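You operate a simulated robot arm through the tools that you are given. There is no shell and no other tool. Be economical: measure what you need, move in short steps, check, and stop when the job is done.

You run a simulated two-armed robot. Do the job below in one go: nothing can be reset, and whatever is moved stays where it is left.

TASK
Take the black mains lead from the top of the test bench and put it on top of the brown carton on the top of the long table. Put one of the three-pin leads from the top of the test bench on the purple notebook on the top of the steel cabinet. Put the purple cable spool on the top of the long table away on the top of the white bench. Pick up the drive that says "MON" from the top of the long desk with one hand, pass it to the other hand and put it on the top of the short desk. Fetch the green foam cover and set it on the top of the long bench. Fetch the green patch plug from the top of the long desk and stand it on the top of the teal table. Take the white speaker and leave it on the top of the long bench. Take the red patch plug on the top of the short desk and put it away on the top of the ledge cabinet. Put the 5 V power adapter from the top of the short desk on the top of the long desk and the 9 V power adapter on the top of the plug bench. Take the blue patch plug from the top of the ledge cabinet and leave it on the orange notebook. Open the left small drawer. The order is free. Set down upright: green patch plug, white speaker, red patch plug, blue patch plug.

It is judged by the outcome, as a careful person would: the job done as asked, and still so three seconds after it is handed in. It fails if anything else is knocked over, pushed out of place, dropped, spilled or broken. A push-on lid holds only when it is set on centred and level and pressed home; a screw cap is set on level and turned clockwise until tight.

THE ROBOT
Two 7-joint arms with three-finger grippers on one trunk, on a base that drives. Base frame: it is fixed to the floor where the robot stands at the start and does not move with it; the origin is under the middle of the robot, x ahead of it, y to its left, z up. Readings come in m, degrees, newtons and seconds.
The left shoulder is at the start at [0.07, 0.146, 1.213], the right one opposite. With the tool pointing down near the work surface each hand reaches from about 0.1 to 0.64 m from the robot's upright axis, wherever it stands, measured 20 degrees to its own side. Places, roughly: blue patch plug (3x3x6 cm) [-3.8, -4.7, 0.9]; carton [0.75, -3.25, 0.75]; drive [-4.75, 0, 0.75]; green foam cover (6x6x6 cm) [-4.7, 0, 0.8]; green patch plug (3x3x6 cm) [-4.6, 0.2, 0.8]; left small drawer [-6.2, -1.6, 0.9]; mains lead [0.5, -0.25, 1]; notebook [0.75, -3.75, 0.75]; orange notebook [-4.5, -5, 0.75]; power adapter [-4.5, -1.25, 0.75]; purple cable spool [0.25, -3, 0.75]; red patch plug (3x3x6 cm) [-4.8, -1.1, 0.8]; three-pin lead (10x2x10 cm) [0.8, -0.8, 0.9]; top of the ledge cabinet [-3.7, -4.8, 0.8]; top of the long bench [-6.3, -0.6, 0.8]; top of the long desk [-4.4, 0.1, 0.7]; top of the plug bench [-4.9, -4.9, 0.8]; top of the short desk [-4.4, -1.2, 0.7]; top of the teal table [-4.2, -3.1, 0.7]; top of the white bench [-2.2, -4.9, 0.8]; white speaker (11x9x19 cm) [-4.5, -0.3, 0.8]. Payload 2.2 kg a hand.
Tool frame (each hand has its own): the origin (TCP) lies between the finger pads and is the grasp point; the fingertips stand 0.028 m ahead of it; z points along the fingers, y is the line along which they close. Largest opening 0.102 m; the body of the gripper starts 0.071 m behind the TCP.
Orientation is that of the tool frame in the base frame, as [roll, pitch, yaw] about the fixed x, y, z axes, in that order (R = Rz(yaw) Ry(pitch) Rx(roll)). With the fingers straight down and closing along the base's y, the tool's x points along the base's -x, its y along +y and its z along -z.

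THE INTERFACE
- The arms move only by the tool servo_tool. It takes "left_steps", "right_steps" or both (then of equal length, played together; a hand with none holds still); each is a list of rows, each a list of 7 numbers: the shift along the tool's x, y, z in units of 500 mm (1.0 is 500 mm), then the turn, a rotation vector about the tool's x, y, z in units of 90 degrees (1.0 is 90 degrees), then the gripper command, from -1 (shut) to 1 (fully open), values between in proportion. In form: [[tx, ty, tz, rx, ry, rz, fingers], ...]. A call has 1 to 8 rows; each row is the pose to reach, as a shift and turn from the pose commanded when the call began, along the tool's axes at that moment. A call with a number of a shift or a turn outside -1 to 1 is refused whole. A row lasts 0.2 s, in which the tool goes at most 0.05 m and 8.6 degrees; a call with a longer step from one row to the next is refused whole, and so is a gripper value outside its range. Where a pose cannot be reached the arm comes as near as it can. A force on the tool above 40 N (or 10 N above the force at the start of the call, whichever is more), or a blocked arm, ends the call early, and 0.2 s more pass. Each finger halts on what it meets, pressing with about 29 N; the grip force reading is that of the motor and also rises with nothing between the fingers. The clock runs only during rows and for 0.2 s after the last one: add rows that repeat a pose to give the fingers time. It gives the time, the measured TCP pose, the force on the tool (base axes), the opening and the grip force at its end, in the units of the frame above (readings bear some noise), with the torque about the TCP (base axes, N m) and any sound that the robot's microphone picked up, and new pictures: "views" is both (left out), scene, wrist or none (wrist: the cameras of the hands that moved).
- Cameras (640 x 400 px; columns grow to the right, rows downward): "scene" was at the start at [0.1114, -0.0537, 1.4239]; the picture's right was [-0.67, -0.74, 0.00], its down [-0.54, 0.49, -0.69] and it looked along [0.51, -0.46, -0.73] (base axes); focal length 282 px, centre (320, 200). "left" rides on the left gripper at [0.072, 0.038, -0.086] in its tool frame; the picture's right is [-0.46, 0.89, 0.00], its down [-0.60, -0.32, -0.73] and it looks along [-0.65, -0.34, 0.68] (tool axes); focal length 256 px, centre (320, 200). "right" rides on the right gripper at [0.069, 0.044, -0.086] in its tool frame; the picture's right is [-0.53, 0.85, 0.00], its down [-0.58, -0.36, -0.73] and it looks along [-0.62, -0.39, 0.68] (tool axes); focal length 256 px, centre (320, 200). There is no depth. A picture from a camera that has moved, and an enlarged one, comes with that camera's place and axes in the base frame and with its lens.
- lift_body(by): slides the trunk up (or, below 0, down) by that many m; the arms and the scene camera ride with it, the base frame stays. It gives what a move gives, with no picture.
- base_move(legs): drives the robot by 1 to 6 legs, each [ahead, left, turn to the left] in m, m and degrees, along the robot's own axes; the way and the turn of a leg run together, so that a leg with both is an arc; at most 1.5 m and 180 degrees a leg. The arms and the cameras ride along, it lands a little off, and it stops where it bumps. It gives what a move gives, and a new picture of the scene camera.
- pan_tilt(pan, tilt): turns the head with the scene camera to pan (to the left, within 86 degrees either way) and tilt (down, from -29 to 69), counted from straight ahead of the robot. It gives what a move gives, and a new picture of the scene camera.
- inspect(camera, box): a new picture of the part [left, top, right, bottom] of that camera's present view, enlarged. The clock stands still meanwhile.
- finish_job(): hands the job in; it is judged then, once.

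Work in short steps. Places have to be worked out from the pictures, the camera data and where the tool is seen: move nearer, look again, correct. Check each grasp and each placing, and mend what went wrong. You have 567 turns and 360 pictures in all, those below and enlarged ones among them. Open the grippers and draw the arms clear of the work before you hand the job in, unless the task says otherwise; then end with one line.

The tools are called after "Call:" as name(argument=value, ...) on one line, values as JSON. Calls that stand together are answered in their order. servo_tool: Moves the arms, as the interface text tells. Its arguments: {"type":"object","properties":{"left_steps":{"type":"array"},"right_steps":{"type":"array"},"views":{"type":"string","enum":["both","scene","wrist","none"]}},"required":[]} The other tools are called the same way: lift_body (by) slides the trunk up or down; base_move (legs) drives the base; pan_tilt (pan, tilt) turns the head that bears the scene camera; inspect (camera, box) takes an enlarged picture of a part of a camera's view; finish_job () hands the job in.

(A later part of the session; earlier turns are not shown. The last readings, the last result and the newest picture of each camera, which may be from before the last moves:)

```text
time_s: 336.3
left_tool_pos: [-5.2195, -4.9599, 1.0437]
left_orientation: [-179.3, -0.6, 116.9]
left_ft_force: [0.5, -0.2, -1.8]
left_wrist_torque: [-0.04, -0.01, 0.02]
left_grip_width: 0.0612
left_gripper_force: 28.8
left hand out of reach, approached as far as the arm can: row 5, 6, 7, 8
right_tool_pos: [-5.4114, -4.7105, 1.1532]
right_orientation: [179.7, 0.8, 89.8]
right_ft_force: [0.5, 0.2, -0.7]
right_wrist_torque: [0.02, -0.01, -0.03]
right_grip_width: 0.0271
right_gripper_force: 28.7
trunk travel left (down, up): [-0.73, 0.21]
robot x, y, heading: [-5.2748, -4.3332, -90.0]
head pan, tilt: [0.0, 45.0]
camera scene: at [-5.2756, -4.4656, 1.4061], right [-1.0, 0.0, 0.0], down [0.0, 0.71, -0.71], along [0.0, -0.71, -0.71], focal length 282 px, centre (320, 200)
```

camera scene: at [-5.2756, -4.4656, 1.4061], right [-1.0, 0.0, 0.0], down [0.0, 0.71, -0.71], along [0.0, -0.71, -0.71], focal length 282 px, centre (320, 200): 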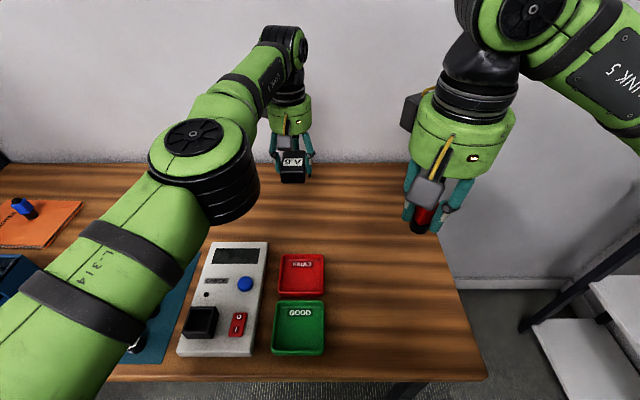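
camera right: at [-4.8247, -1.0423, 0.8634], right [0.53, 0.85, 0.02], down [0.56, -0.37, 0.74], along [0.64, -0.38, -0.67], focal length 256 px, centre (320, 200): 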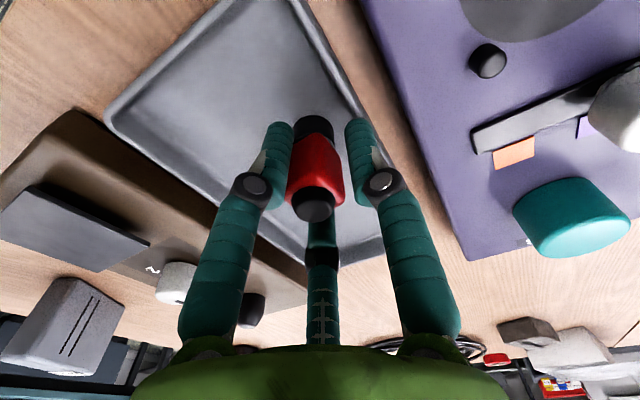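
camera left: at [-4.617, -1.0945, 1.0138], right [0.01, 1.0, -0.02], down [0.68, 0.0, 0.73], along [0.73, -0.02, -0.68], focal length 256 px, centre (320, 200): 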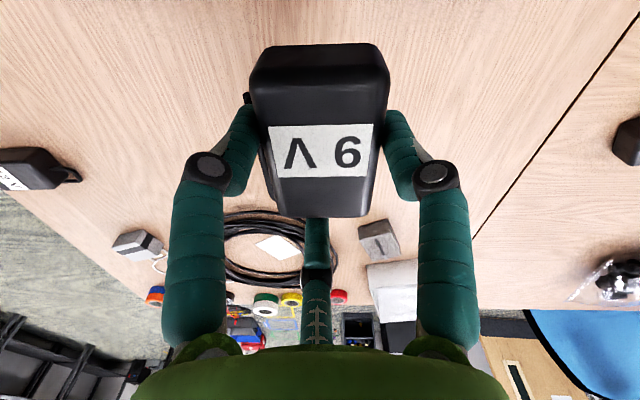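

Call:
lift_body(by=-0.1)

Call:
servo_tool(left_steps=[[0.025, 0.014, 0.02, 0, 0, 0, -1], [0.053, 0.028, 0.05, 0, 0, 0, -1], [0.053, 0.028, 0.08, 0, 0, 0, -1], [0.053, 0.028, 0.1, 0, 0, 0, -1], [0.053, 0.028, 0.11, 0, 0, 0, -1], [0.053, 0.028, 0.12, 0, 0, 0, -1], [0.053, 0.028, 0.13, 0, 0, 0, -1]], views="scene")

```text
time_s: 337.6
left_tool_pos: [-5.2191, -4.9585, 0.9444]
left_orientation: [-179.3, -0.6, 116.8]
left_ft_force: [0.0, 0.1, -2.0]
left_wrist_torque: [0.0, 0.01, 0.0]
left_grip_width: 0.0608
left_gripper_force: 28.7
right_tool_pos: [-5.4095, -4.7097, 1.0553]
right_orientation: [179.8, 0.8, 90.0]
right_ft_force: [0.7, -0.6, -0.9]
right_wrist_torque: [-0.02, 0.02, 0.0]
right_grip_width: 0.0272
right_gripper_force: 28.6
trunk travel left (down, up): [-0.63, 0.31]
robot x, y, heading: [-5.2748, -4.3332, -90.2]
head pan, tilt: [0.0, 45.0]
```

```text
time_s: 339.2
left_tool_pos: [-5.2275, -4.9602, 0.889]
left_orientation: [-179.4, -0.7, 116.9]
left_ft_force: [-0.4, 0.3, -2.0]
left_wrist_torque: [-0.01, 0.03, -0.01]
left_grip_width: 0.061
left_gripper_force: 29.1
left hand out of reach, approached as far as the arm can: row 1, 2, 3, 4, 5, 6, 7
right_tool_pos: [-5.4099, -4.7086, 1.054]
right_orientation: [179.9, 0.8, 89.9]
right_ft_force: [-0.4, 0.2, -0.7]
right_wrist_torque: [0.02, 0.03, -0.02]
right_grip_width: 0.0268
right_gripper_force: 29.0
trunk travel left (down, up): [-0.63, 0.31]
robot x, y, heading: [-5.2752, -4.333, -90.0]
head pan, tilt: [0.0, 45.0]
camera scene: at [-5.2738, -4.4645, 1.3062], right [-1.0, 0.0, 0.0], down [0.0, 0.71, -0.71], along [0.0, -0.71, -0.71], focal length 282 px, centre (320, 200)
```

scene: 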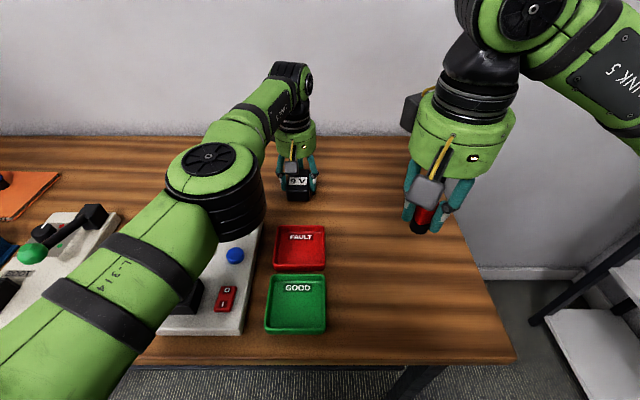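

About 8 mm remain; I use the trunk for the last bit.

Call:
lift_body(by=-0.008)

Call:
inspect(camera="scene", box=[240, 130, 380, 230])

```text
time_s: 339.8
left_tool_pos: [-5.2268, -4.9601, 0.8844]
left_orientation: [-179.1, -0.2, 116.8]
left_ft_force: [0.0, -6.8, 23.2]
left_wrist_torque: [0.11, -0.31, 0.15]
left_grip_width: 0.0617
left_gripper_force: 28.8
right_tool_pos: [-5.4109, -4.7071, 1.047]
right_orientation: [179.9, 1.0, 89.9]
right_ft_force: [-0.4, -0.6, -1.0]
right_wrist_torque: [-0.01, -0.01, -0.05]
right_grip_width: 0.0269
right_gripper_force: 29.4
trunk travel left (down, up): [-0.622, 0.318]
robot x, y, heading: [-5.2736, -4.338, -90.0]
head pan, tilt: [0.0, 45.0]
```

```text
4.00 times, centred on (310, 180) of scene
camera zoom: at [-5.2742, -4.4616, 1.2989], right [-1.0, 0.0, 0.0], down [0.0, 0.71, -0.71], along [0.0, -0.71, -0.71], focal length 1128 px, centre (360, 280)
```

zoom: 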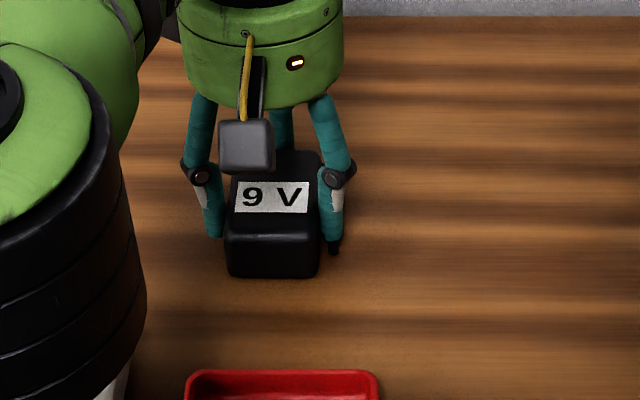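

Contact made and well placed. I open the left hand and raise the trunk.

Call:
servo_tool(left_steps=[[0, 0, 0, 0, 0, 0, 0.6], [0, 0, 0, 0, 0, 0, 1], [0, 0, -0.02, 0, 0, 0, 1]], views="none")

Call:
lift_body(by=0.2)

Call:
inspect(camera="scene", box=[160, 130, 480, 330])

```text
time_s: 340.6
left_tool_pos: [-5.2255, -4.9594, 0.8913]
left_orientation: [-179.3, -0.7, 116.9]
left_ft_force: [-0.5, 0.7, 0.0]
left_wrist_torque: [-0.02, 0.02, 0.0]
left_grip_width: 0.1022
left_gripper_force: 0.0
right_tool_pos: [-5.4108, -4.7095, 1.0447]
right_orientation: [179.8, 0.8, 89.9]
right_ft_force: [0.2, 0.2, -0.6]
right_wrist_torque: [0.0, 0.0, -0.02]
right_grip_width: 0.027
right_gripper_force: 29.3
trunk travel left (down, up): [-0.622, 0.318]
robot x, y, heading: [-5.2783, -4.3342, -90.0]
head pan, tilt: [0.0, 45.0]
```

```text
time_s: 342.7
left_tool_pos: [-5.2265, -4.96, 1.0897]
left_orientation: [-179.5, -0.7, 116.8]
left_ft_force: [-0.3, 0.2, 0.0]
left_wrist_torque: [-0.03, -0.02, -0.02]
left_grip_width: 0.1021
left_gripper_force: 0.0
right_tool_pos: [-5.4095, -4.7084, 1.2456]
right_orientation: [179.8, 0.8, 89.9]
right_ft_force: [0.7, 0.2, -0.5]
right_wrist_torque: [-0.02, 0.02, 0.0]
right_grip_width: 0.0269
right_gripper_force: 29.0
trunk travel left (down, up): [-0.822, 0.118]
robot x, y, heading: [-5.2754, -4.338, -90.1]
head pan, tilt: [0.0, 45.0]
```

```text
2.00 times, centred on (320, 230) of scene
camera zoom: at [-5.2738, -4.4645, 1.4982], right [-1.0, 0.0, 0.0], down [0.0, 0.71, -0.71], along [0.0, -0.71, -0.71], focal length 564 px, centre (320, 140)
```

zoom: 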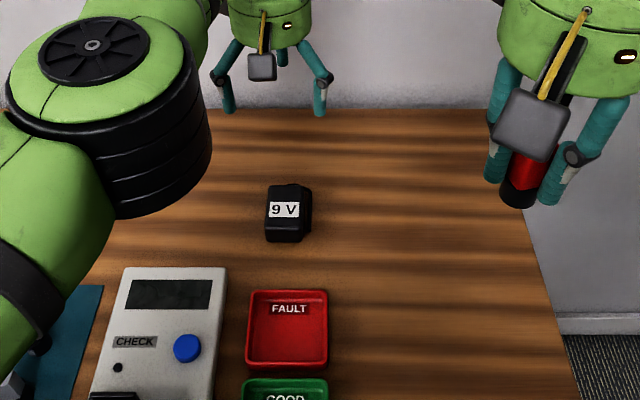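

9 V is on the plug bench. Now the red plug goes to the ledge cabinet: I retract the left hand and drive east.

Call:
servo_tool(left_steps=[[0.052, 0.082, 0, 0, 0, 0, 0.6], [0.104, 0.164, 0, 0, 0, 0, 0.6], [0.156, 0.246, -0.02, 0, 0, 0, 0.6], [0.208, 0.328, -0.04, 0, 0, 0, 0.6], [0.26, 0.41, -0.06, 0, 0, 0, 0.6], [0.31, 0.49, -0.08, 0, 0, 0, 0.6]], views="none")

Call:
base_move(legs=[[-0.42, 0, 0], [0, 0.85, 0], [0, 0.8, 0]])

```text
time_s: 344.1
left_tool_pos: [-5.1955, -4.9663, 1.1041]
left_orientation: [-179.4, -0.7, 116.9]
left_ft_force: [0.1, -0.2, 0.1]
left_wrist_torque: [0.0, -0.05, 0.0]
left_grip_width: 0.0817
left_gripper_force: 0.1
left hand out of reach, approached as far as the arm can: row 1, 2, 3, 4, 5, 6
right_tool_pos: [-5.4104, -4.7083, 1.2462]
right_orientation: [179.8, 0.8, 89.9]
right_ft_force: [-0.2, -0.4, -0.5]
right_wrist_torque: [-0.01, 0.01, 0.0]
right_grip_width: 0.0269
right_gripper_force: 29.3
trunk travel left (down, up): [-0.822, 0.118]
robot x, y, heading: [-5.273, -4.3343, -90.0]
head pan, tilt: [0.0, 45.0]
```

```text
time_s: 354.7
left_tool_pos: [-3.5375, -4.5662, 1.1027]
left_orientation: [-179.4, -0.7, 116.6]
left_ft_force: [-0.4, -0.7, -0.3]
left_wrist_torque: [-0.03, -0.01, 0.01]
left_grip_width: 0.0815
left_gripper_force: 0.0
right_tool_pos: [-3.7522, -4.307, 1.246]
right_orientation: [179.8, 0.9, 89.7]
right_ft_force: [-0.1, 0.1, -0.7]
right_wrist_torque: [0.01, -0.03, -0.02]
right_grip_width: 0.0271
right_gripper_force: 28.9
trunk travel left (down, up): [-0.822, 0.118]
robot x, y, heading: [-3.6167, -3.9281, -90.0]
head pan, tilt: [0.0, 45.0]
camera scene: at [-3.6144, -4.0632, 1.4982], right [-1.0, 0.0, 0.0], down [0.0, 0.71, -0.71], along [0.0, -0.71, -0.71], focal length 282 px, centre (320, 200)
```

scene: 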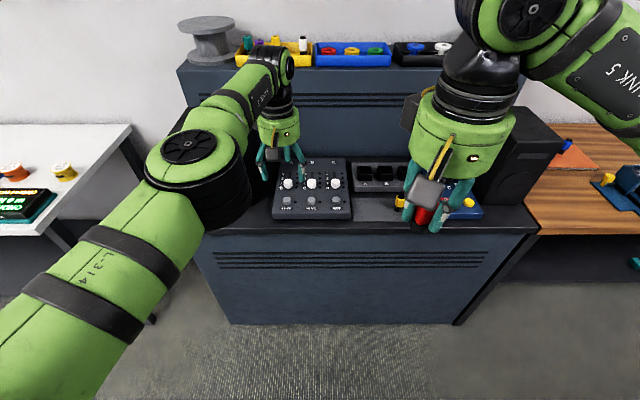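

The left arm seems stuck against a limit; I try moving it sideways (to its own side) and up in small steps.

Call:
servo_tool(left_steps=[[-0.04, 0.07, -0.03, 0, 0, -0.05, 0.6], [-0.08, 0.14, -0.06, 0, 0, -0.1, 0.6], [-0.11, 0.21, -0.09, 0, 0, -0.15, 0.6]], views="none")

```text
time_s: 355.5
left_tool_pos: [-3.4138, -4.5764, 1.1506]
left_orientation: [-179.6, -0.9, 130.1]
left_ft_force: [0.4, 0.2, 0.8]
left_wrist_torque: [-0.02, 0.02, -0.03]
left_grip_width: 0.0815
left_gripper_force: 0.1
left hand out of reach, approached as far as the arm can: row 1, 2, 3
right_tool_pos: [-3.7502, -4.3073, 1.2467]
right_orientation: [179.9, 0.9, 89.6]
right_ft_force: [0.3, 1.0, -0.2]
right_wrist_torque: [0.01, 0.03, 0.01]
right_grip_width: 0.0271
right_gripper_force: 28.7
trunk travel left (down, up): [-0.822, 0.118]
robot x, y, heading: [-3.6152, -3.9298, -90.3]
head pan, tilt: [0.0, 45.0]
```

Call:
servo_tool(left_steps=[[0.058, 0.048, 0, 0, 0, -0.05, 0.6], [0.115, 0.096, 0, 0, 0, -0.1, 0.6], [0.173, 0.145, 0, 0, 0, -0.15, 0.6], [0.23, 0.193, 0, 0, 0, -0.2, 0.6]], views="none")

```text
time_s: 356.5
left_tool_pos: [-3.4234, -4.5726, 1.1718]
left_orientation: [-179.9, -1.0, 145.8]
left_ft_force: [0.1, 1.0, 0.2]
left_wrist_torque: [0.0, 0.0, 0.01]
left_grip_width: 0.0817
left_gripper_force: 0.1
left hand out of reach, approached as far as the arm can: row 1, 2, 3, 4
right_tool_pos: [-3.7502, -4.3079, 1.2461]
right_orientation: [179.8, 0.8, 89.7]
right_ft_force: [0.2, -0.2, -1.2]
right_wrist_torque: [0.03, -0.01, 0.01]
right_grip_width: 0.0265
right_gripper_force: 28.8
trunk travel left (down, up): [-0.822, 0.118]
robot x, y, heading: [-3.614, -3.928, -90.0]
head pan, tilt: [0.0, 45.0]
```

Call:
servo_tool(left_steps=[[0, 0, -0.08, 0, 0, 0, 0.6], [0, 0, -0.16, 0, 0, 0, 0.6], [0.03, 0.03, -0.24, 0, 0, 0, 0.6], [0.06, 0.06, -0.32, 0, 0, 0, 0.6]], views="scene")

```text
time_s: 357.5
left_tool_pos: [-3.4275, -4.5216, 1.3297]
left_orientation: [-179.7, -0.9, 148.1]
left_ft_force: [-0.2, 0.0, -0.9]
left_wrist_torque: [-0.02, 0.0, 0.01]
left_grip_width: 0.0818
left_gripper_force: 0.0
left hand out of reach, approached as far as the arm can: row 1, 2, 3, 4
right_tool_pos: [-3.75, -4.3053, 1.2466]
right_orientation: [179.9, 0.9, 89.7]
right_ft_force: [0.1, -0.3, -0.3]
right_wrist_torque: [-0.05, 0.04, 0.01]
right_grip_width: 0.0269
right_gripper_force: 28.9
trunk travel left (down, up): [-0.822, 0.118]
robot x, y, heading: [-3.6141, -3.9325, -90.3]
head pan, tilt: [0.0, 45.0]
camera scene: at [-3.6124, -4.0612, 1.4984], right [-1.0, 0.0, 0.0], down [0.0, 0.71, -0.71], along [0.0, -0.71, -0.71], focal length 282 px, centre (320, 200)
```

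scene: 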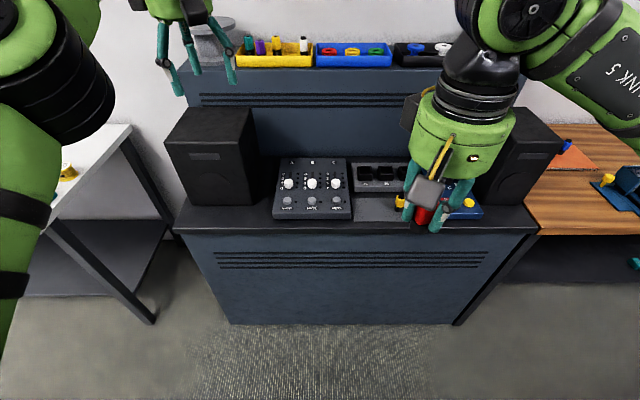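

It is coming loose. I continue retracting toward the robot.

Call:
servo_tool(left_steps=[[0.05, 0.05, -0.02, 0, 0, 0, 0.6], [0.11, 0.09, -0.02, 0, 0, 0, 0.6], [0.16, 0.14, 0, 0, 0, 0, 0.6], [0.22, 0.19, 0.02, 0, 0, 0, 0.6], [0.22, 0.19, 0.08, 0, 0, 0, 0.6]], views="none")

```text
time_s: 358.7
left_tool_pos: [-3.4713, -4.3857, 1.2896]
left_orientation: [-179.9, -1.0, 148.1]
left_ft_force: [0.1, 0.3, 0.4]
left_wrist_torque: [0.04, 0.04, 0.0]
left_grip_width: 0.0815
left_gripper_force: 0.0
right_tool_pos: [-3.7502, -4.3085, 1.2455]
right_orientation: [179.8, 0.8, 89.7]
right_ft_force: [0.1, -0.6, -0.2]
right_wrist_torque: [0.01, 0.0, 0.02]
right_grip_width: 0.0267
right_gripper_force: 28.8
trunk travel left (down, up): [-0.822, 0.118]
robot x, y, heading: [-3.6155, -3.9305, -90.0]
head pan, tilt: [0.0, 45.0]
```

Left arm is free again. Now I bring the base in and the right hand over the mat where the blue plug stood.

Call:
base_move(legs=[[0.18, 0, 0]])

Call:
servo_tool(right_steps=[[-0.09, -0.02, 0, 0, 0, 0, -1], [-0.18, -0.04, 0, 0, 0, 0, -1], [-0.27, -0.06, 0.02, 0, 0, 0, -1], [-0.36, -0.08, 0.04, 0, 0, 0, -1]], views="none")

Call:
lift_body(by=-0.2)

Call:
inspect(camera="scene", box=[240, 100, 520, 300])

```text
time_s: 360.2
left_tool_pos: [-3.4727, -4.557, 1.2911]
left_orientation: [-179.7, -0.7, 148.2]
left_ft_force: [0.5, 0.9, 0.2]
left_wrist_torque: [-0.03, 0.0, 0.02]
left_grip_width: 0.0816
left_gripper_force: 0.1
right_tool_pos: [-3.7514, -4.4804, 1.2478]
right_orientation: [179.7, 1.1, 89.7]
right_ft_force: [-0.5, 0.0, -0.8]
right_wrist_torque: [-0.06, 0.0, -0.01]
right_grip_width: 0.0271
right_gripper_force: 29.0
trunk travel left (down, up): [-0.822, 0.118]
robot x, y, heading: [-3.6169, -4.1076, -90.2]
head pan, tilt: [0.0, 45.0]
camera scene: at [-3.6139, -4.2356, 1.4987], right [-1.0, 0.0, 0.0], down [0.0, 0.7, -0.71], along [0.0, -0.71, -0.7], focal length 282 px, centre (320, 200)
```

scene: 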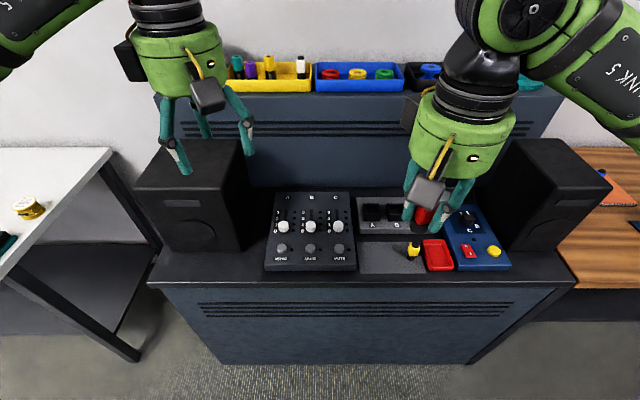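

```text
time_s: 361.2
left_tool_pos: [-3.4719, -4.5636, 1.2895]
left_orientation: [-179.9, -1.0, 148.2]
left_ft_force: [-0.2, -0.5, -0.5]
left_wrist_torque: [0.0, 0.01, -0.04]
left_grip_width: 0.0816
left_gripper_force: 0.1
right_tool_pos: [-3.7925, -4.6658, 1.2256]
right_orientation: [179.9, 0.7, 89.9]
right_ft_force: [-0.5, -1.7, -0.4]
right_wrist_torque: [0.03, 0.03, 0.03]
right_grip_width: 0.0269
right_gripper_force: 28.8
trunk travel left (down, up): [-0.822, 0.118]
robot x, y, heading: [-3.6162, -4.1094, -90.4]
head pan, tilt: [0.0, 45.0]
```

```text
time_s: 363.4
left_tool_pos: [-3.4728, -4.5617, 1.0891]
left_orientation: [-179.8, -0.9, 148.1]
left_ft_force: [0.6, -1.5, -0.7]
left_wrist_torque: [-0.04, 0.03, -0.02]
left_grip_width: 0.0817
left_gripper_force: 0.1
right_tool_pos: [-3.7919, -4.6643, 1.028]
right_orientation: [179.8, 0.9, 89.7]
right_ft_force: [-0.3, -0.4, -0.5]
right_wrist_torque: [-0.02, -0.01, 0.01]
right_grip_width: 0.0268
right_gripper_force: 28.9
trunk travel left (down, up): [-0.622, 0.318]
robot x, y, heading: [-3.6173, -4.1116, -90.0]
head pan, tilt: [0.0, 45.0]
```

```text
2.00 times, centred on (380, 200) of scene
camera zoom: at [-3.6138, -4.2402, 1.2983], right [-1.0, 0.0, 0.0], down [0.0, 0.71, -0.71], along [0.0, -0.71, -0.71], focal length 564 px, centre (200, 200)
```

zoom: 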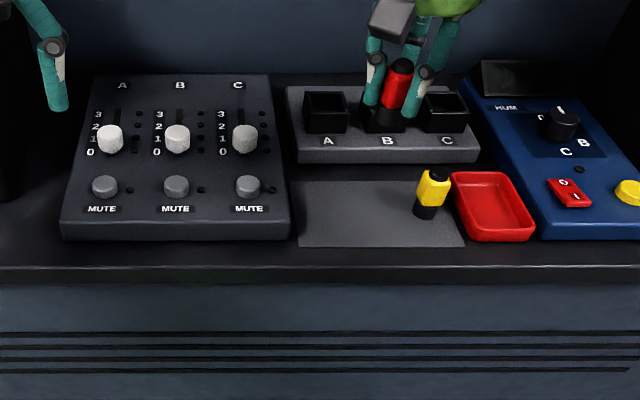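

Red plug is above the mat, 7 cm from the yellow one. I lower to contact.

Call:
servo_tool(right_steps=[[0, 0, 0.09, 0, 0, 0, -1], [0, 0, 0.18, 0, 0, 0, -1], [0, 0, 0.24, 0, 0, 0, -1], [0, 0, 0.26, 0, 0, 0, -1], [0, 0, 0.275, 0, 0, 0, -1], [0, 0, 0.285, 0, 0, 0, -1], [0, 0, 0.295, 0, 0, 0, -1], [0, 0, 0.305, 0, 0, 0, -1]], views="none")

Call:
inspect(camera="scene", box=[300, 100, 500, 300])

```text
time_s: 365.2
left_tool_pos: [-3.4724, -4.5573, 1.0922]
left_orientation: [-179.7, -0.8, 147.9]
left_ft_force: [0.2, 1.1, -0.3]
left_wrist_torque: [0.02, 0.0, 0.01]
left_grip_width: 0.0817
left_gripper_force: 0.0
right_tool_pos: [-3.7916, -4.6657, 0.8797]
right_orientation: [179.9, 1.6, 89.8]
right_ft_force: [-8.1, -3.9, 33.4]
right_wrist_torque: [0.52, 0.5, 0.15]
right_grip_width: 0.0269
right_gripper_force: 29.1
trunk travel left (down, up): [-0.622, 0.318]
robot x, y, heading: [-3.6127, -4.1101, -90.1]
head pan, tilt: [0.0, 45.0]
```

```text
2.00 times, centred on (400, 200) of scene
camera zoom: at [-3.6136, -4.2355, 1.2991], right [-1.0, 0.0, 0.0], down [0.0, 0.7, -0.71], along [0.0, -0.71, -0.7], focal length 564 px, centre (160, 200)
```

zoom: 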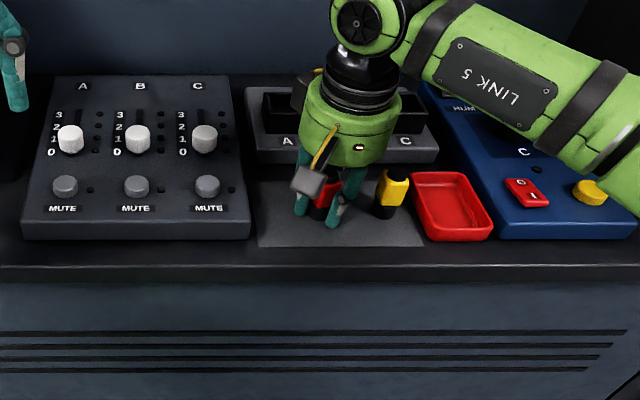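

Standing on the mat. I relieve, open only slightly (the yellow plug is close), and rise.

Call:
servo_tool(right_steps=[[0, 0, -0.006, 0, 0, 0, -1], [0, 0, -0.006, 0, 0, 0, -0.2], [0, 0, -0.006, 0, 0, 0, -0.1], [0, 0, -0.05, 0, 0, 0, -0.1], [0, 0, -0.13, 0, 0, 0, -0.1], [0, 0, -0.22, 0, 0, 0, -0.1], [0, 0, -0.31, 0, 0, 0, 0.2], [0.04, 0, -0.39, 0, 0, 0, 0.2]], views="none")

Call:
inspect(camera="scene", box=[300, 100, 500, 300])

```text
time_s: 367.0
left_tool_pos: [-3.472, -4.5601, 1.0904]
left_orientation: [-179.8, -0.9, 148.1]
left_ft_force: [0.8, 1.0, -1.3]
left_wrist_torque: [0.0, -0.03, 0.0]
left_grip_width: 0.0816
left_gripper_force: 0.1
right_tool_pos: [-3.7915, -4.6411, 1.0688]
right_orientation: [179.9, 0.8, 89.7]
right_ft_force: [0.8, 0.3, 0.1]
right_wrist_torque: [-0.08, 0.0, 0.01]
right_grip_width: 0.0616
right_gripper_force: 0.0
trunk travel left (down, up): [-0.622, 0.318]
robot x, y, heading: [-3.6101, -4.1067, -90.3]
head pan, tilt: [0.0, 45.0]
```

```text
2.00 times, centred on (400, 200) of scene
camera zoom: at [-3.614, -4.2383, 1.2984], right [-1.0, 0.0, 0.0], down [0.0, 0.71, -0.71], along [0.0, -0.71, -0.71], focal length 564 px, centre (160, 200)
```

zoom: 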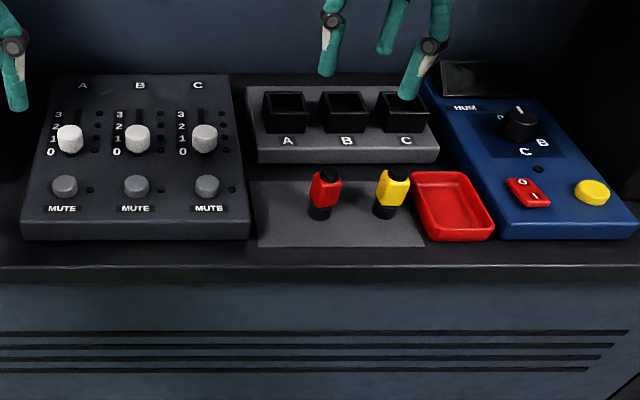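

Red plug placed. Back to the desks and long bench: I drive the west route and turn to face the long bench (west).

Call:
lift_body(by=0.15)

Call:
base_move(legs=[[-0.2, 0, 0], [0, -0.85, 0], [0, -0.85, 0], [0, 0, 180], [1.4, 0, 0], [1.1, 0, 0]])

Call:
pan_tilt(pan=50, tilt=25)

```text
time_s: 368.8
left_tool_pos: [-3.4739, -4.5618, 1.2402]
left_orientation: [-179.9, -0.9, 148.2]
left_ft_force: [-0.5, 0.5, 0.5]
left_wrist_torque: [0.03, 0.03, 0.01]
left_grip_width: 0.0815
left_gripper_force: 0.0
right_tool_pos: [-3.7922, -4.643, 1.2179]
right_orientation: [179.8, 0.8, 89.7]
right_ft_force: [0.1, 0.4, 1.4]
right_wrist_torque: [0.04, -0.01, 0.0]
right_grip_width: 0.0611
right_gripper_force: 0.1
trunk travel left (down, up): [-0.772, 0.168]
robot x, y, heading: [-3.6175, -4.1065, -90.1]
head pan, tilt: [0.0, 45.0]
```

```text
time_s: 397.6
left_tool_pos: [-5.432, -0.969, 1.2408]
left_orientation: [-179.7, -0.8, -32.2]
left_ft_force: [-0.6, 0.2, 0.6]
left_wrist_torque: [-0.03, 0.01, 0.02]
left_grip_width: 0.0817
left_gripper_force: 0.1
right_tool_pos: [-5.1131, -0.8881, 1.2183]
right_orientation: [179.8, 0.9, -90.5]
right_ft_force: [0.7, -0.9, 1.1]
right_wrist_torque: [-0.01, 0.02, 0.05]
right_grip_width: 0.0613
right_gripper_force: 0.0
trunk travel left (down, up): [-0.772, 0.168]
robot x, y, heading: [-5.2863, -1.4224, 89.3]
head pan, tilt: [0.0, 45.0]
camera scene: at [-5.2883, -1.2916, 1.4483], right [1.0, -0.01, 0.0], down [-0.01, -0.71, -0.71], along [0.01, 0.71, -0.71], focal length 282 px, centre (320, 200)
```

scene: 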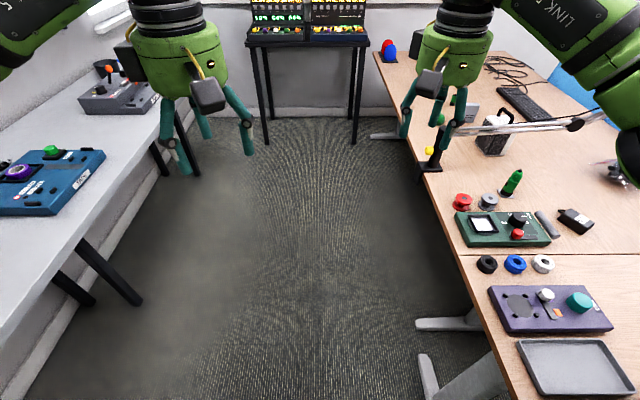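

```text
time_s: 398.8
left_tool_pos: [-5.4328, -0.9688, 1.2388]
left_orientation: [-179.8, -0.9, -32.2]
left_ft_force: [0.2, 0.4, 0.7]
left_wrist_torque: [-0.03, -0.02, 0.0]
left_grip_width: 0.0815
left_gripper_force: 0.1
right_tool_pos: [-5.1127, -0.888, 1.2194]
right_orientation: [179.8, 1.0, -90.5]
right_ft_force: [-0.1, -0.8, 0.4]
right_wrist_torque: [0.01, 0.03, -0.02]
right_grip_width: 0.0611
right_gripper_force: 0.0
trunk travel left (down, up): [-0.772, 0.168]
robot x, y, heading: [-5.2909, -1.4228, 89.7]
head pan, tilt: [50.0, 25.0]
camera scene: at [-5.3589, -1.3124, 1.4788], right [0.65, 0.76, 0.0], down [0.32, -0.27, -0.91], along [-0.69, 0.59, -0.42], focal length 282 px, centre (320, 200)
```

scene: 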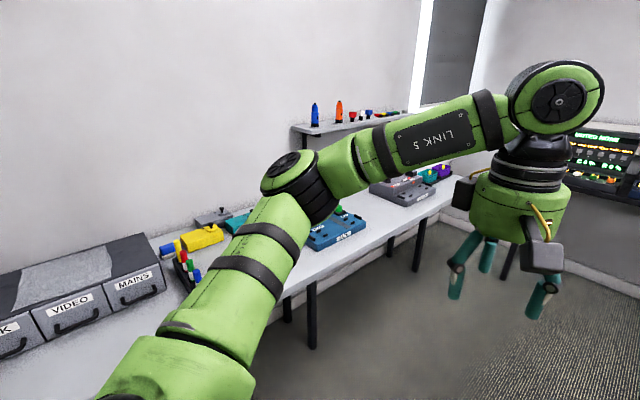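

The drawer unit (…K, VIDEO, MAINS) is on the long bench. I turn to face it.

Call:
base_move(legs=[[0, 0, 90]])

Call:
pan_tilt(pan=0, tilt=35)

```text
time_s: 403.0
left_tool_pos: [-5.7474, -1.5555, 1.24]
left_orientation: [-179.8, -0.8, 56.9]
left_ft_force: [-0.3, -0.5, 0.4]
left_wrist_torque: [-0.03, -0.01, 0.0]
left_grip_width: 0.0816
left_gripper_force: 0.1
right_tool_pos: [-5.8226, -1.2338, 1.2168]
right_orientation: [179.8, 0.9, -1.3]
right_ft_force: [-0.3, 0.3, -0.4]
right_wrist_torque: [0.04, 0.03, -0.03]
right_grip_width: 0.0611
right_gripper_force: 0.1
trunk travel left (down, up): [-0.772, 0.168]
robot x, y, heading: [-5.2947, -1.4213, 178.6]
head pan, tilt: [50.0, 25.0]
camera scene: at [-5.4001, -1.4898, 1.4788], right [-0.75, 0.66, 0.0], down [0.28, 0.32, -0.91], along [-0.6, -0.68, -0.42], focal length 282 px, centre (320, 200)
```

scene: 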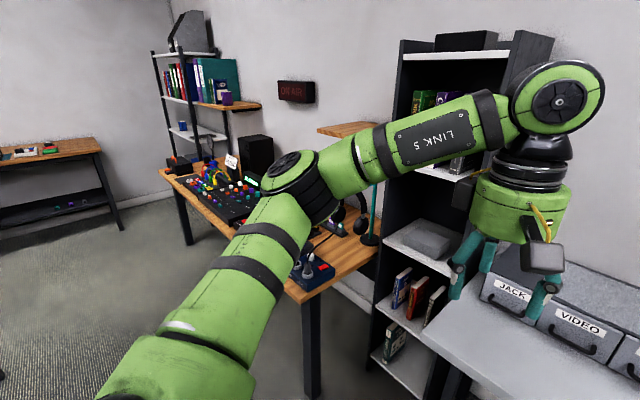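

```text
time_s: 404.1
left_tool_pos: [-5.7472, -1.5563, 1.2396]
left_orientation: [-179.7, -0.9, 56.8]
left_ft_force: [0.3, -0.1, 0.1]
left_wrist_torque: [0.03, 0.0, 0.01]
left_grip_width: 0.0815
left_gripper_force: 0.1
right_tool_pos: [-5.8217, -1.2361, 1.2187]
right_orientation: [179.7, 0.9, -1.4]
right_ft_force: [0.0, -0.3, -0.4]
right_wrist_torque: [-0.02, 0.02, -0.01]
right_grip_width: 0.0615
right_gripper_force: 0.0
trunk travel left (down, up): [-0.772, 0.168]
robot x, y, heading: [-5.2923, -1.4234, 179.1]
head pan, tilt: [0.0, 35.0]
camera scene: at [-5.4273, -1.4189, 1.4631], right [0.02, 1.0, 0.0], down [0.57, -0.01, -0.82], along [-0.82, 0.02, -0.57], focal length 282 px, centre (320, 200)
```

scene: 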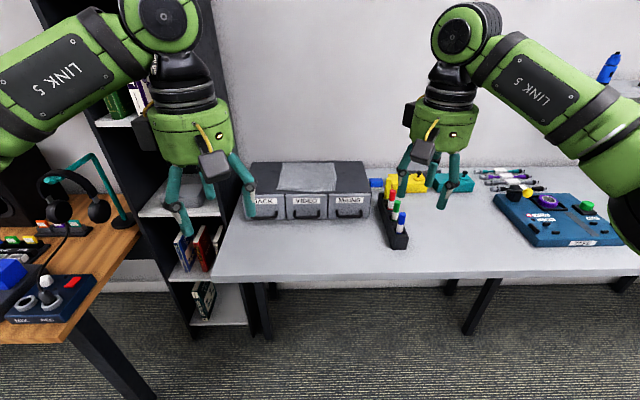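

Call:
inspect(camera="scene", box=[220, 140, 420, 280])

```text
2.86 times, centred on (320, 210) of scene
camera zoom: at [-5.4273, -1.4189, 1.4631], right [0.02, 1.0, 0.0], down [0.57, -0.01, -0.82], along [-0.82, 0.02, -0.57], focal length 806 px, centre (320, 171)
```

zoom: 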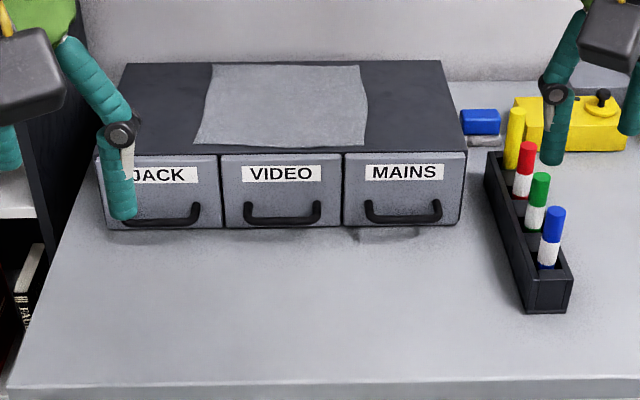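

The left small drawer is "JACK", handle ≈(-6.22,-1.595,0.845). I move up to the bench and orient the left hand with the third jaw toward the drawer to hook behind the bar.

Call:
base_move(legs=[[0.3, 0, 0.9]])

Call:
lift_body(by=-0.15)

Call:
servo_tool(left_steps=[[0, 0, 0, 0, 0, 0.083, 0.4], [0, 0, 0, 0, 0, 0.165, 0.4], [0, 0, 0, 0, 0, 0.25, 0.4], [0, 0, 0, 0, 0, 0.328, 0.4]], views="both")

```text
time_s: 406.2
left_tool_pos: [-6.0414, -1.5617, 1.2413]
left_orientation: [-179.7, -0.8, 58.1]
left_ft_force: [-0.3, 0.0, -0.6]
left_wrist_torque: [0.01, 0.03, 0.02]
left_grip_width: 0.0815
left_gripper_force: 0.1
right_tool_pos: [-6.124, -1.2434, 1.2195]
right_orientation: [179.8, 1.1, -0.2]
right_ft_force: [0.8, -1.0, 0.5]
right_wrist_torque: [0.04, 0.01, -0.01]
right_grip_width: 0.0613
right_gripper_force: 0.1
trunk travel left (down, up): [-0.772, 0.168]
robot x, y, heading: [-5.5941, -1.4198, 179.8]
head pan, tilt: [0.0, 35.0]
camera scene: at [-5.7249, -1.418, 1.4634], right [0.0, 1.0, 0.0], down [0.57, 0.0, -0.82], along [-0.82, 0.0, -0.57], focal length 282 px, centre (320, 200)
```

scene: 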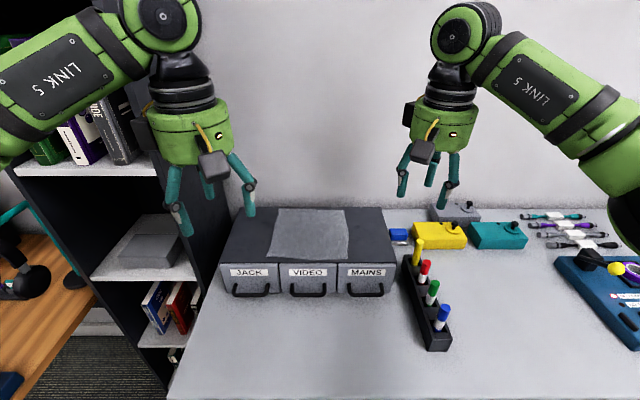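

```text
time_s: 407.9
left_tool_pos: [-6.0431, -1.5617, 1.09]
left_orientation: [-179.8, -0.8, 58.0]
left_ft_force: [0.6, -0.2, 0.3]
left_wrist_torque: [-0.07, -0.03, 0.01]
left_grip_width: 0.0815
left_gripper_force: 0.0
right_tool_pos: [-6.1256, -1.2422, 1.0687]
right_orientation: [179.9, 0.8, -0.2]
right_ft_force: [0.1, 0.0, 0.2]
right_wrist_torque: [0.0, 0.0, -0.03]
right_grip_width: 0.0615
right_gripper_force: 0.0
trunk travel left (down, up): [-0.622, 0.318]
robot x, y, heading: [-5.5895, -1.4193, 179.8]
head pan, tilt: [0.0, 35.0]
```

```text
time_s: 408.9
left_tool_pos: [-6.0436, -1.5625, 1.0901]
left_orientation: [-179.5, -0.7, 28.4]
left_ft_force: [-0.2, -0.1, -0.8]
left_wrist_torque: [0.01, 0.0, 0.02]
left_grip_width: 0.0713
left_gripper_force: 0.1
right_tool_pos: [-6.1263, -1.2435, 1.0678]
right_orientation: [179.9, 0.9, -0.2]
right_ft_force: [0.2, -0.3, 0.0]
right_wrist_torque: [0.0, 0.01, -0.06]
right_grip_width: 0.061
right_gripper_force: 0.1
trunk travel left (down, up): [-0.622, 0.318]
robot x, y, heading: [-5.5906, -1.4186, 179.7]
head pan, tilt: [0.0, 35.0]
camera scene: at [-5.7274, -1.418, 1.3131], right [0.0, 1.0, 0.0], down [0.57, 0.0, -0.82], along [-0.82, 0.0, -0.57], focal length 282 px, centre (320, 200)
camera left: at [-5.9622, -1.5629, 1.1752], right [0.01, -1.0, -0.02], down [-0.69, -0.02, 0.73], along [-0.73, 0.0, -0.69], focal length 256 px, centre (320, 200)
```

scene: 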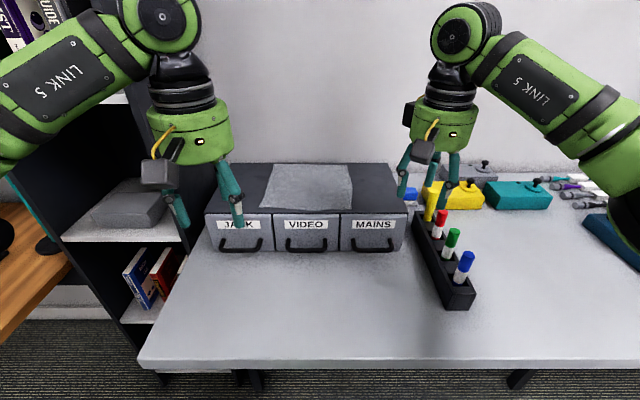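
left: 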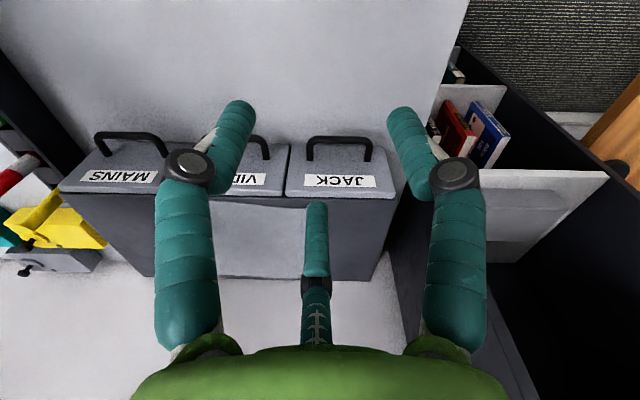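

The bar is at (-6.149,-1.584,0.89), drawer face at x=-6.178. I tilt the hand 20° toward the drawer, partly close the jaws, and come above the bar.

Call:
servo_tool(left_steps=[[-0.04, -0.009, 0.05, 0.0265, -0.049, 0, 0], [-0.08, -0.018, 0.1, 0.053, -0.098, 0, 0], [-0.12, -0.027, 0.15, 0.079, -0.147, 0, 0], [-0.158, -0.036, 0.2, 0.1057, -0.1956, 0, 0]], views="wrist")

Call:
inspect(camera="scene", box=[160, 120, 360, 280])

```text
time_s: 409.9
left_tool_pos: [-6.1216, -1.5829, 0.9878]
left_orientation: [-169.6, 16.8, 30.3]
left_ft_force: [-0.7, -0.2, -1.0]
left_wrist_torque: [-0.01, -0.01, 0.0]
left_grip_width: 0.0514
left_gripper_force: 0.0
right_tool_pos: [-6.1262, -1.2438, 1.068]
right_orientation: [179.8, 0.7, -0.2]
right_ft_force: [0.3, 0.8, -0.2]
right_wrist_torque: [0.01, -0.01, 0.04]
right_grip_width: 0.0613
right_gripper_force: 0.1
trunk travel left (down, up): [-0.622, 0.318]
robot x, y, heading: [-5.5917, -1.4163, 180.0]
head pan, tilt: [0.0, 35.0]
camera left: at [-6.0151, -1.5842, 1.0408], right [0.01, -1.0, -0.02], down [-0.4, -0.02, 0.92], along [-0.92, -0.01, -0.4], focal length 256 px, centre (320, 200)
```

left: 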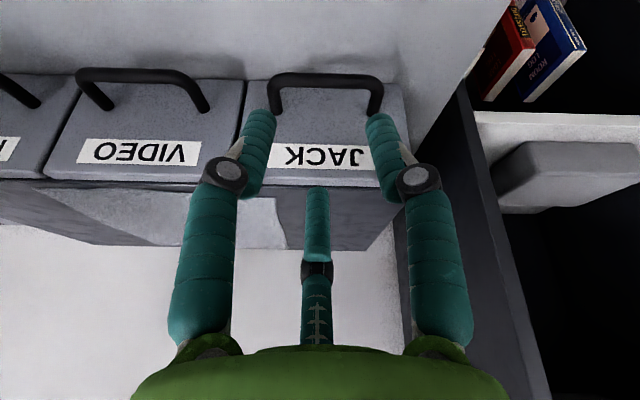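

```text
2.50 times, centred on (260, 200) of scene
camera zoom: at [-5.7281, -1.4188, 1.313], right [0.0, 1.0, 0.0], down [0.57, 0.0, -0.82], along [-0.82, 0.0, -0.57], focal length 705 px, centre (470, 200)
```

zoom: 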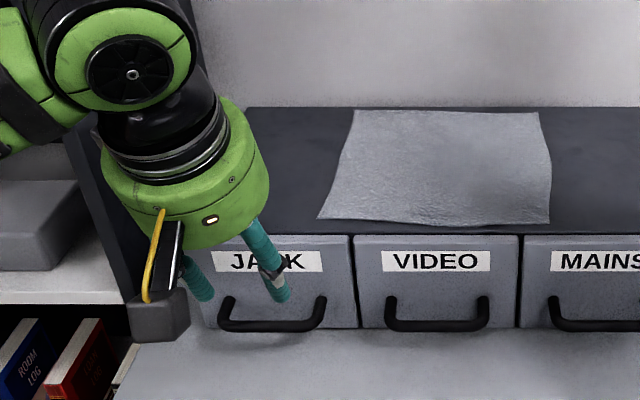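

The bar lies at y≈-1.588, z≈0.887 in line with the third jaw. I lower straight down so that jaw goes behind the bar.

Call:
servo_tool(left_steps=[[0.013, 0.01, 0.045, 0, 0, 0, 0], [0.026, 0.02, 0.09, 0, 0, 0, 0], [0.038, 0.028, 0.13, 0, 0, 0, 0], [0.05, 0.036, 0.169, 0, 0, 0, 0]], views="wrist")

Call:
inspect(camera="scene", box=[180, 140, 340, 280])

```text
time_s: 410.9
left_tool_pos: [-6.1223, -1.5852, 0.9043]
left_orientation: [-169.0, 17.4, 30.5]
left_ft_force: [-0.7, -2.0, 19.2]
left_wrist_torque: [-0.02, 0.49, 0.03]
left_grip_width: 0.0627
left_gripper_force: 6.4
right_tool_pos: [-6.1223, -1.242, 1.0705]
right_orientation: [179.8, 1.0, -0.2]
right_ft_force: [0.4, 0.6, 0.6]
right_wrist_torque: [0.0, 0.03, 0.0]
right_grip_width: 0.0614
right_gripper_force: 0.1
trunk travel left (down, up): [-0.622, 0.318]
robot x, y, heading: [-5.5902, -1.4216, 179.7]
head pan, tilt: [0.0, 35.0]
camera left: at [-6.0138, -1.5851, 0.9552], right [0.02, -1.0, -0.02], down [-0.38, -0.03, 0.92], along [-0.92, -0.01, -0.38], focal length 256 px, centre (320, 200)
```

left: 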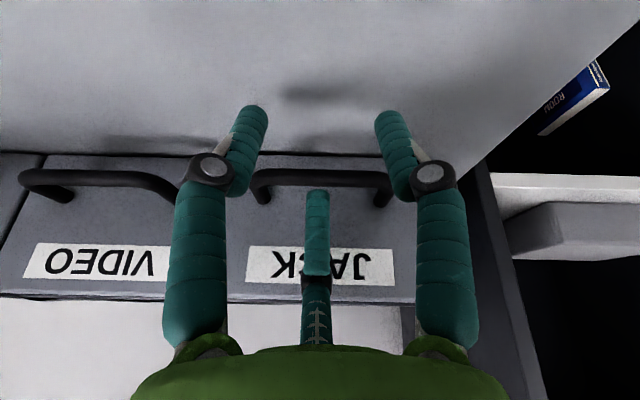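

```text
2.86 times, centred on (260, 210) of scene
camera zoom: at [-5.7228, -1.4177, 1.3141], right [0.0, 1.0, 0.0], down [0.57, 0.0, -0.82], along [-0.82, 0.0, -0.57], focal length 806 px, centre (491, 171)
```

zoom: 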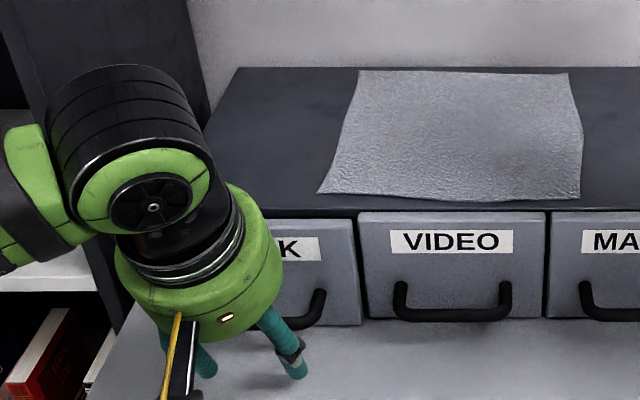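

The third jaw landed on the bar (contact at x≈-6.149). I raise 3 cm, shift 14 mm toward the drawer, and lower again.

Call:
servo_tool(left_steps=[[-0.018, -0.01, -0.056, 0, 0, 0, 0], [-0.04, -0.022, -0.048, 0, 0, 0, 0], [-0.033, -0.017, -0.02, 0, 0, 0, 0], [-0.018, -0.009, 0.02, 0, 0, 0, 0], [-0.008, -0.003, 0.045, 0, 0, 0, 0]], views="wrist")

```text
time_s: 412.1
left_tool_pos: [-6.134, -1.5854, 0.8831]
left_orientation: [-169.1, 17.2, 30.5]
left_ft_force: [-1.0, -2.5, 16.1]
left_wrist_torque: [-0.46, -0.19, 0.17]
left_grip_width: 0.0518
left_gripper_force: 1.0
right_tool_pos: [-6.1228, -1.242, 1.0699]
right_orientation: [179.8, 1.0, -0.3]
right_ft_force: [0.1, -0.2, -0.6]
right_wrist_torque: [0.03, -0.02, 0.02]
right_grip_width: 0.0611
right_gripper_force: 0.0
trunk travel left (down, up): [-0.622, 0.318]
robot x, y, heading: [-5.5895, -1.4191, 179.9]
head pan, tilt: [0.0, 35.0]
camera left: at [-6.0269, -1.5857, 0.9342], right [0.02, -1.0, -0.02], down [-0.39, -0.02, 0.92], along [-0.92, -0.01, -0.39], focal length 256 px, centre (320, 200)
```

left: 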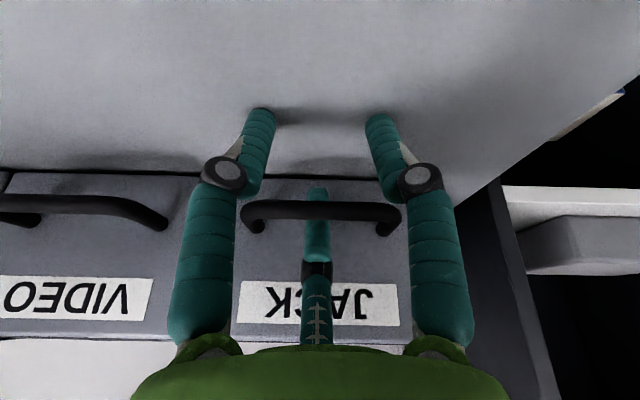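

The jaw is now behind the bar. I close to grip it.

Call:
servo_tool(left_steps=[[0, 0, -0.006, 0, 0, 0, -0.5], [0, 0, -0.006, 0, 0, 0, -1], [0, 0, -0.006, 0, 0, 0, -1], [0, 0, -0.006, 0, 0, 0, -1]], views="wrist")

```text
time_s: 413.1
left_tool_pos: [-6.132, -1.5866, 0.8805]
left_orientation: [-169.6, 16.7, 30.5]
left_ft_force: [0.6, -5.3, -1.2]
left_wrist_torque: [0.53, 0.03, 0.64]
left_grip_width: 0.0157
left_gripper_force: 41.2
right_tool_pos: [-6.1251, -1.2442, 1.0687]
right_orientation: [179.9, 0.9, -0.2]
right_ft_force: [0.1, -0.8, -0.8]
right_wrist_torque: [-0.02, 0.01, 0.02]
right_grip_width: 0.061
right_gripper_force: 0.1
trunk travel left (down, up): [-0.622, 0.318]
robot x, y, heading: [-5.5945, -1.4143, 179.8]
head pan, tilt: [0.0, 35.0]
camera left: at [-6.0258, -1.5868, 0.9335], right [0.02, -1.0, -0.02], down [-0.4, -0.02, 0.92], along [-0.92, -0.01, -0.4], focal length 256 px, centre (320, 200)
```

left: 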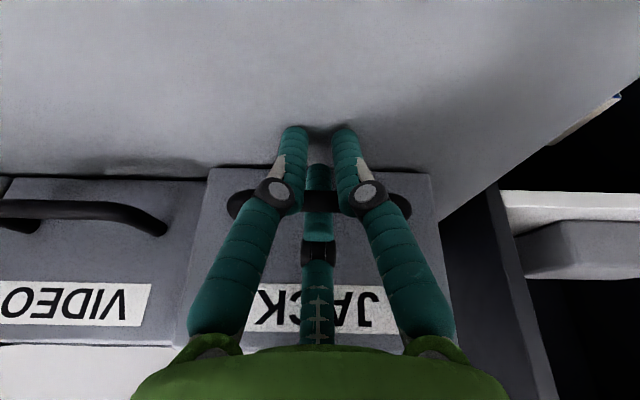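

Gripped, and the drawer has already moved a bit. I pull it straight out.

Call:
servo_tool(left_steps=[[0.05, 0.027, -0.02, 0, 0, 0, -1], [0.1, 0.054, -0.041, 0, 0, 0, -1], [0.15, 0.08, -0.062, 0, 0, 0, -1], [0.2, 0.107, -0.082, 0, 0, 0, -1], [0.248, 0.134, -0.103, 0, 0, 0, -1]], views="both")

```text
time_s: 414.4
left_tool_pos: [-5.9843, -1.5874, 0.8815]
left_orientation: [-169.5, 16.5, 30.5]
left_ft_force: [-17.0, -7.1, -17.0]
left_wrist_torque: [0.68, -0.28, 0.28]
left_grip_width: 0.016
left_gripper_force: 41.7
right_tool_pos: [-6.133, -1.2445, 1.065]
right_orientation: [180.0, 0.4, -0.1]
right_ft_force: [-0.5, 0.6, -1.0]
right_wrist_torque: [0.01, 0.0, 0.0]
right_grip_width: 0.0613
right_gripper_force: 0.2
trunk travel left (down, up): [-0.622, 0.318]
robot x, y, heading: [-5.5924, -1.4182, 180.1]
head pan, tilt: [0.0, 35.0]
camera scene: at [-5.7357, -1.4207, 1.3119], right [0.0, 1.0, 0.0], down [0.58, 0.0, -0.82], along [-0.82, 0.0, -0.58], focal length 282 px, centre (320, 200)
camera left: at [-5.8798, -1.5869, 0.9339], right [0.02, -1.0, -0.02], down [-0.4, -0.03, 0.92], along [-0.92, -0.01, -0.4], focal length 256 px, centre (320, 200)
```

scene: 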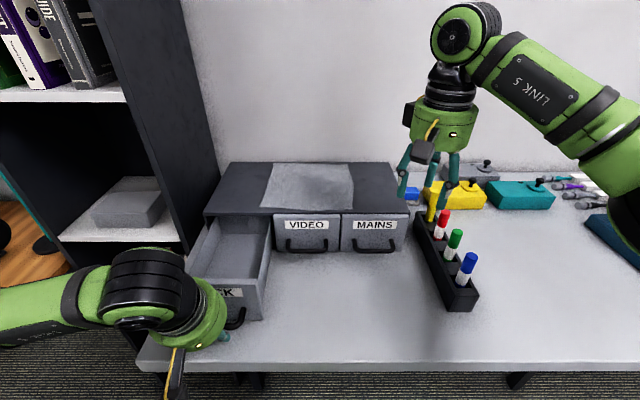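
left: 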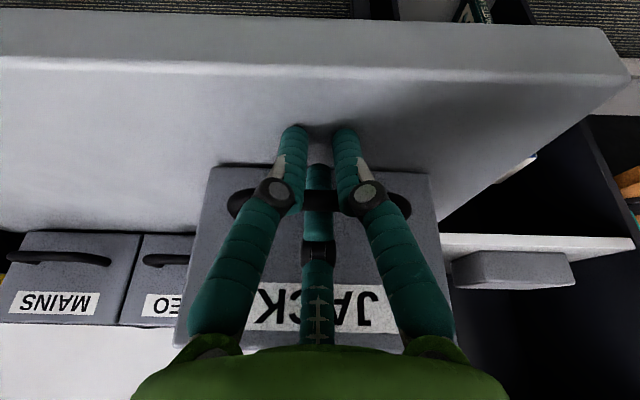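

The drawer is open by about 15 cm. I release and lift out straight up.

Call:
servo_tool(left_steps=[[0, 0, 0, 0, 0, 0, -0.3], [0, 0, 0, 0, 0, 0, -0.05], [-0.018, -0.01, -0.056, 0, 0, 0, -0.05], [-0.045, -0.024, -0.141, 0, 0, 0, -0.05], [-0.07, -0.04, -0.225, 0, 0, 0, -0.05], [-0.1, -0.055, -0.31, -0.03, 0.05, 0, -0.05], [-0.12, -0.065, -0.39, -0.06, 0.1, 0, 0]], views="scene")

```text
time_s: 415.9
left_tool_pos: [-5.978, -1.5883, 1.0916]
left_orientation: [-175.3, 7.8, 29.0]
left_ft_force: [-0.4, 1.0, 0.2]
left_wrist_torque: [-0.02, 0.03, 0.0]
left_grip_width: 0.051
left_gripper_force: 0.1
right_tool_pos: [-6.1262, -1.2419, 1.0685]
right_orientation: [179.8, 0.9, -0.2]
right_ft_force: [-0.1, 0.1, -0.7]
right_wrist_torque: [-0.02, 0.0, 0.03]
right_grip_width: 0.0611
right_gripper_force: 0.1
trunk travel left (down, up): [-0.622, 0.318]
robot x, y, heading: [-5.5894, -1.418, 180.0]
head pan, tilt: [0.0, 35.0]
camera scene: at [-5.7265, -1.4175, 1.3131], right [0.0, 1.0, 0.0], down [0.57, 0.0, -0.82], along [-0.82, 0.0, -0.57], focal length 282 px, centre (320, 200)
```

scene: 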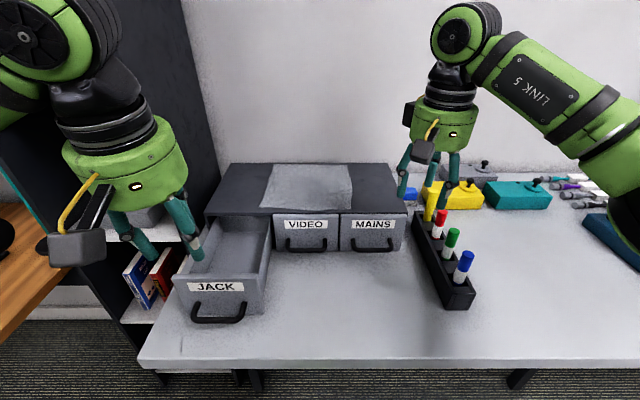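

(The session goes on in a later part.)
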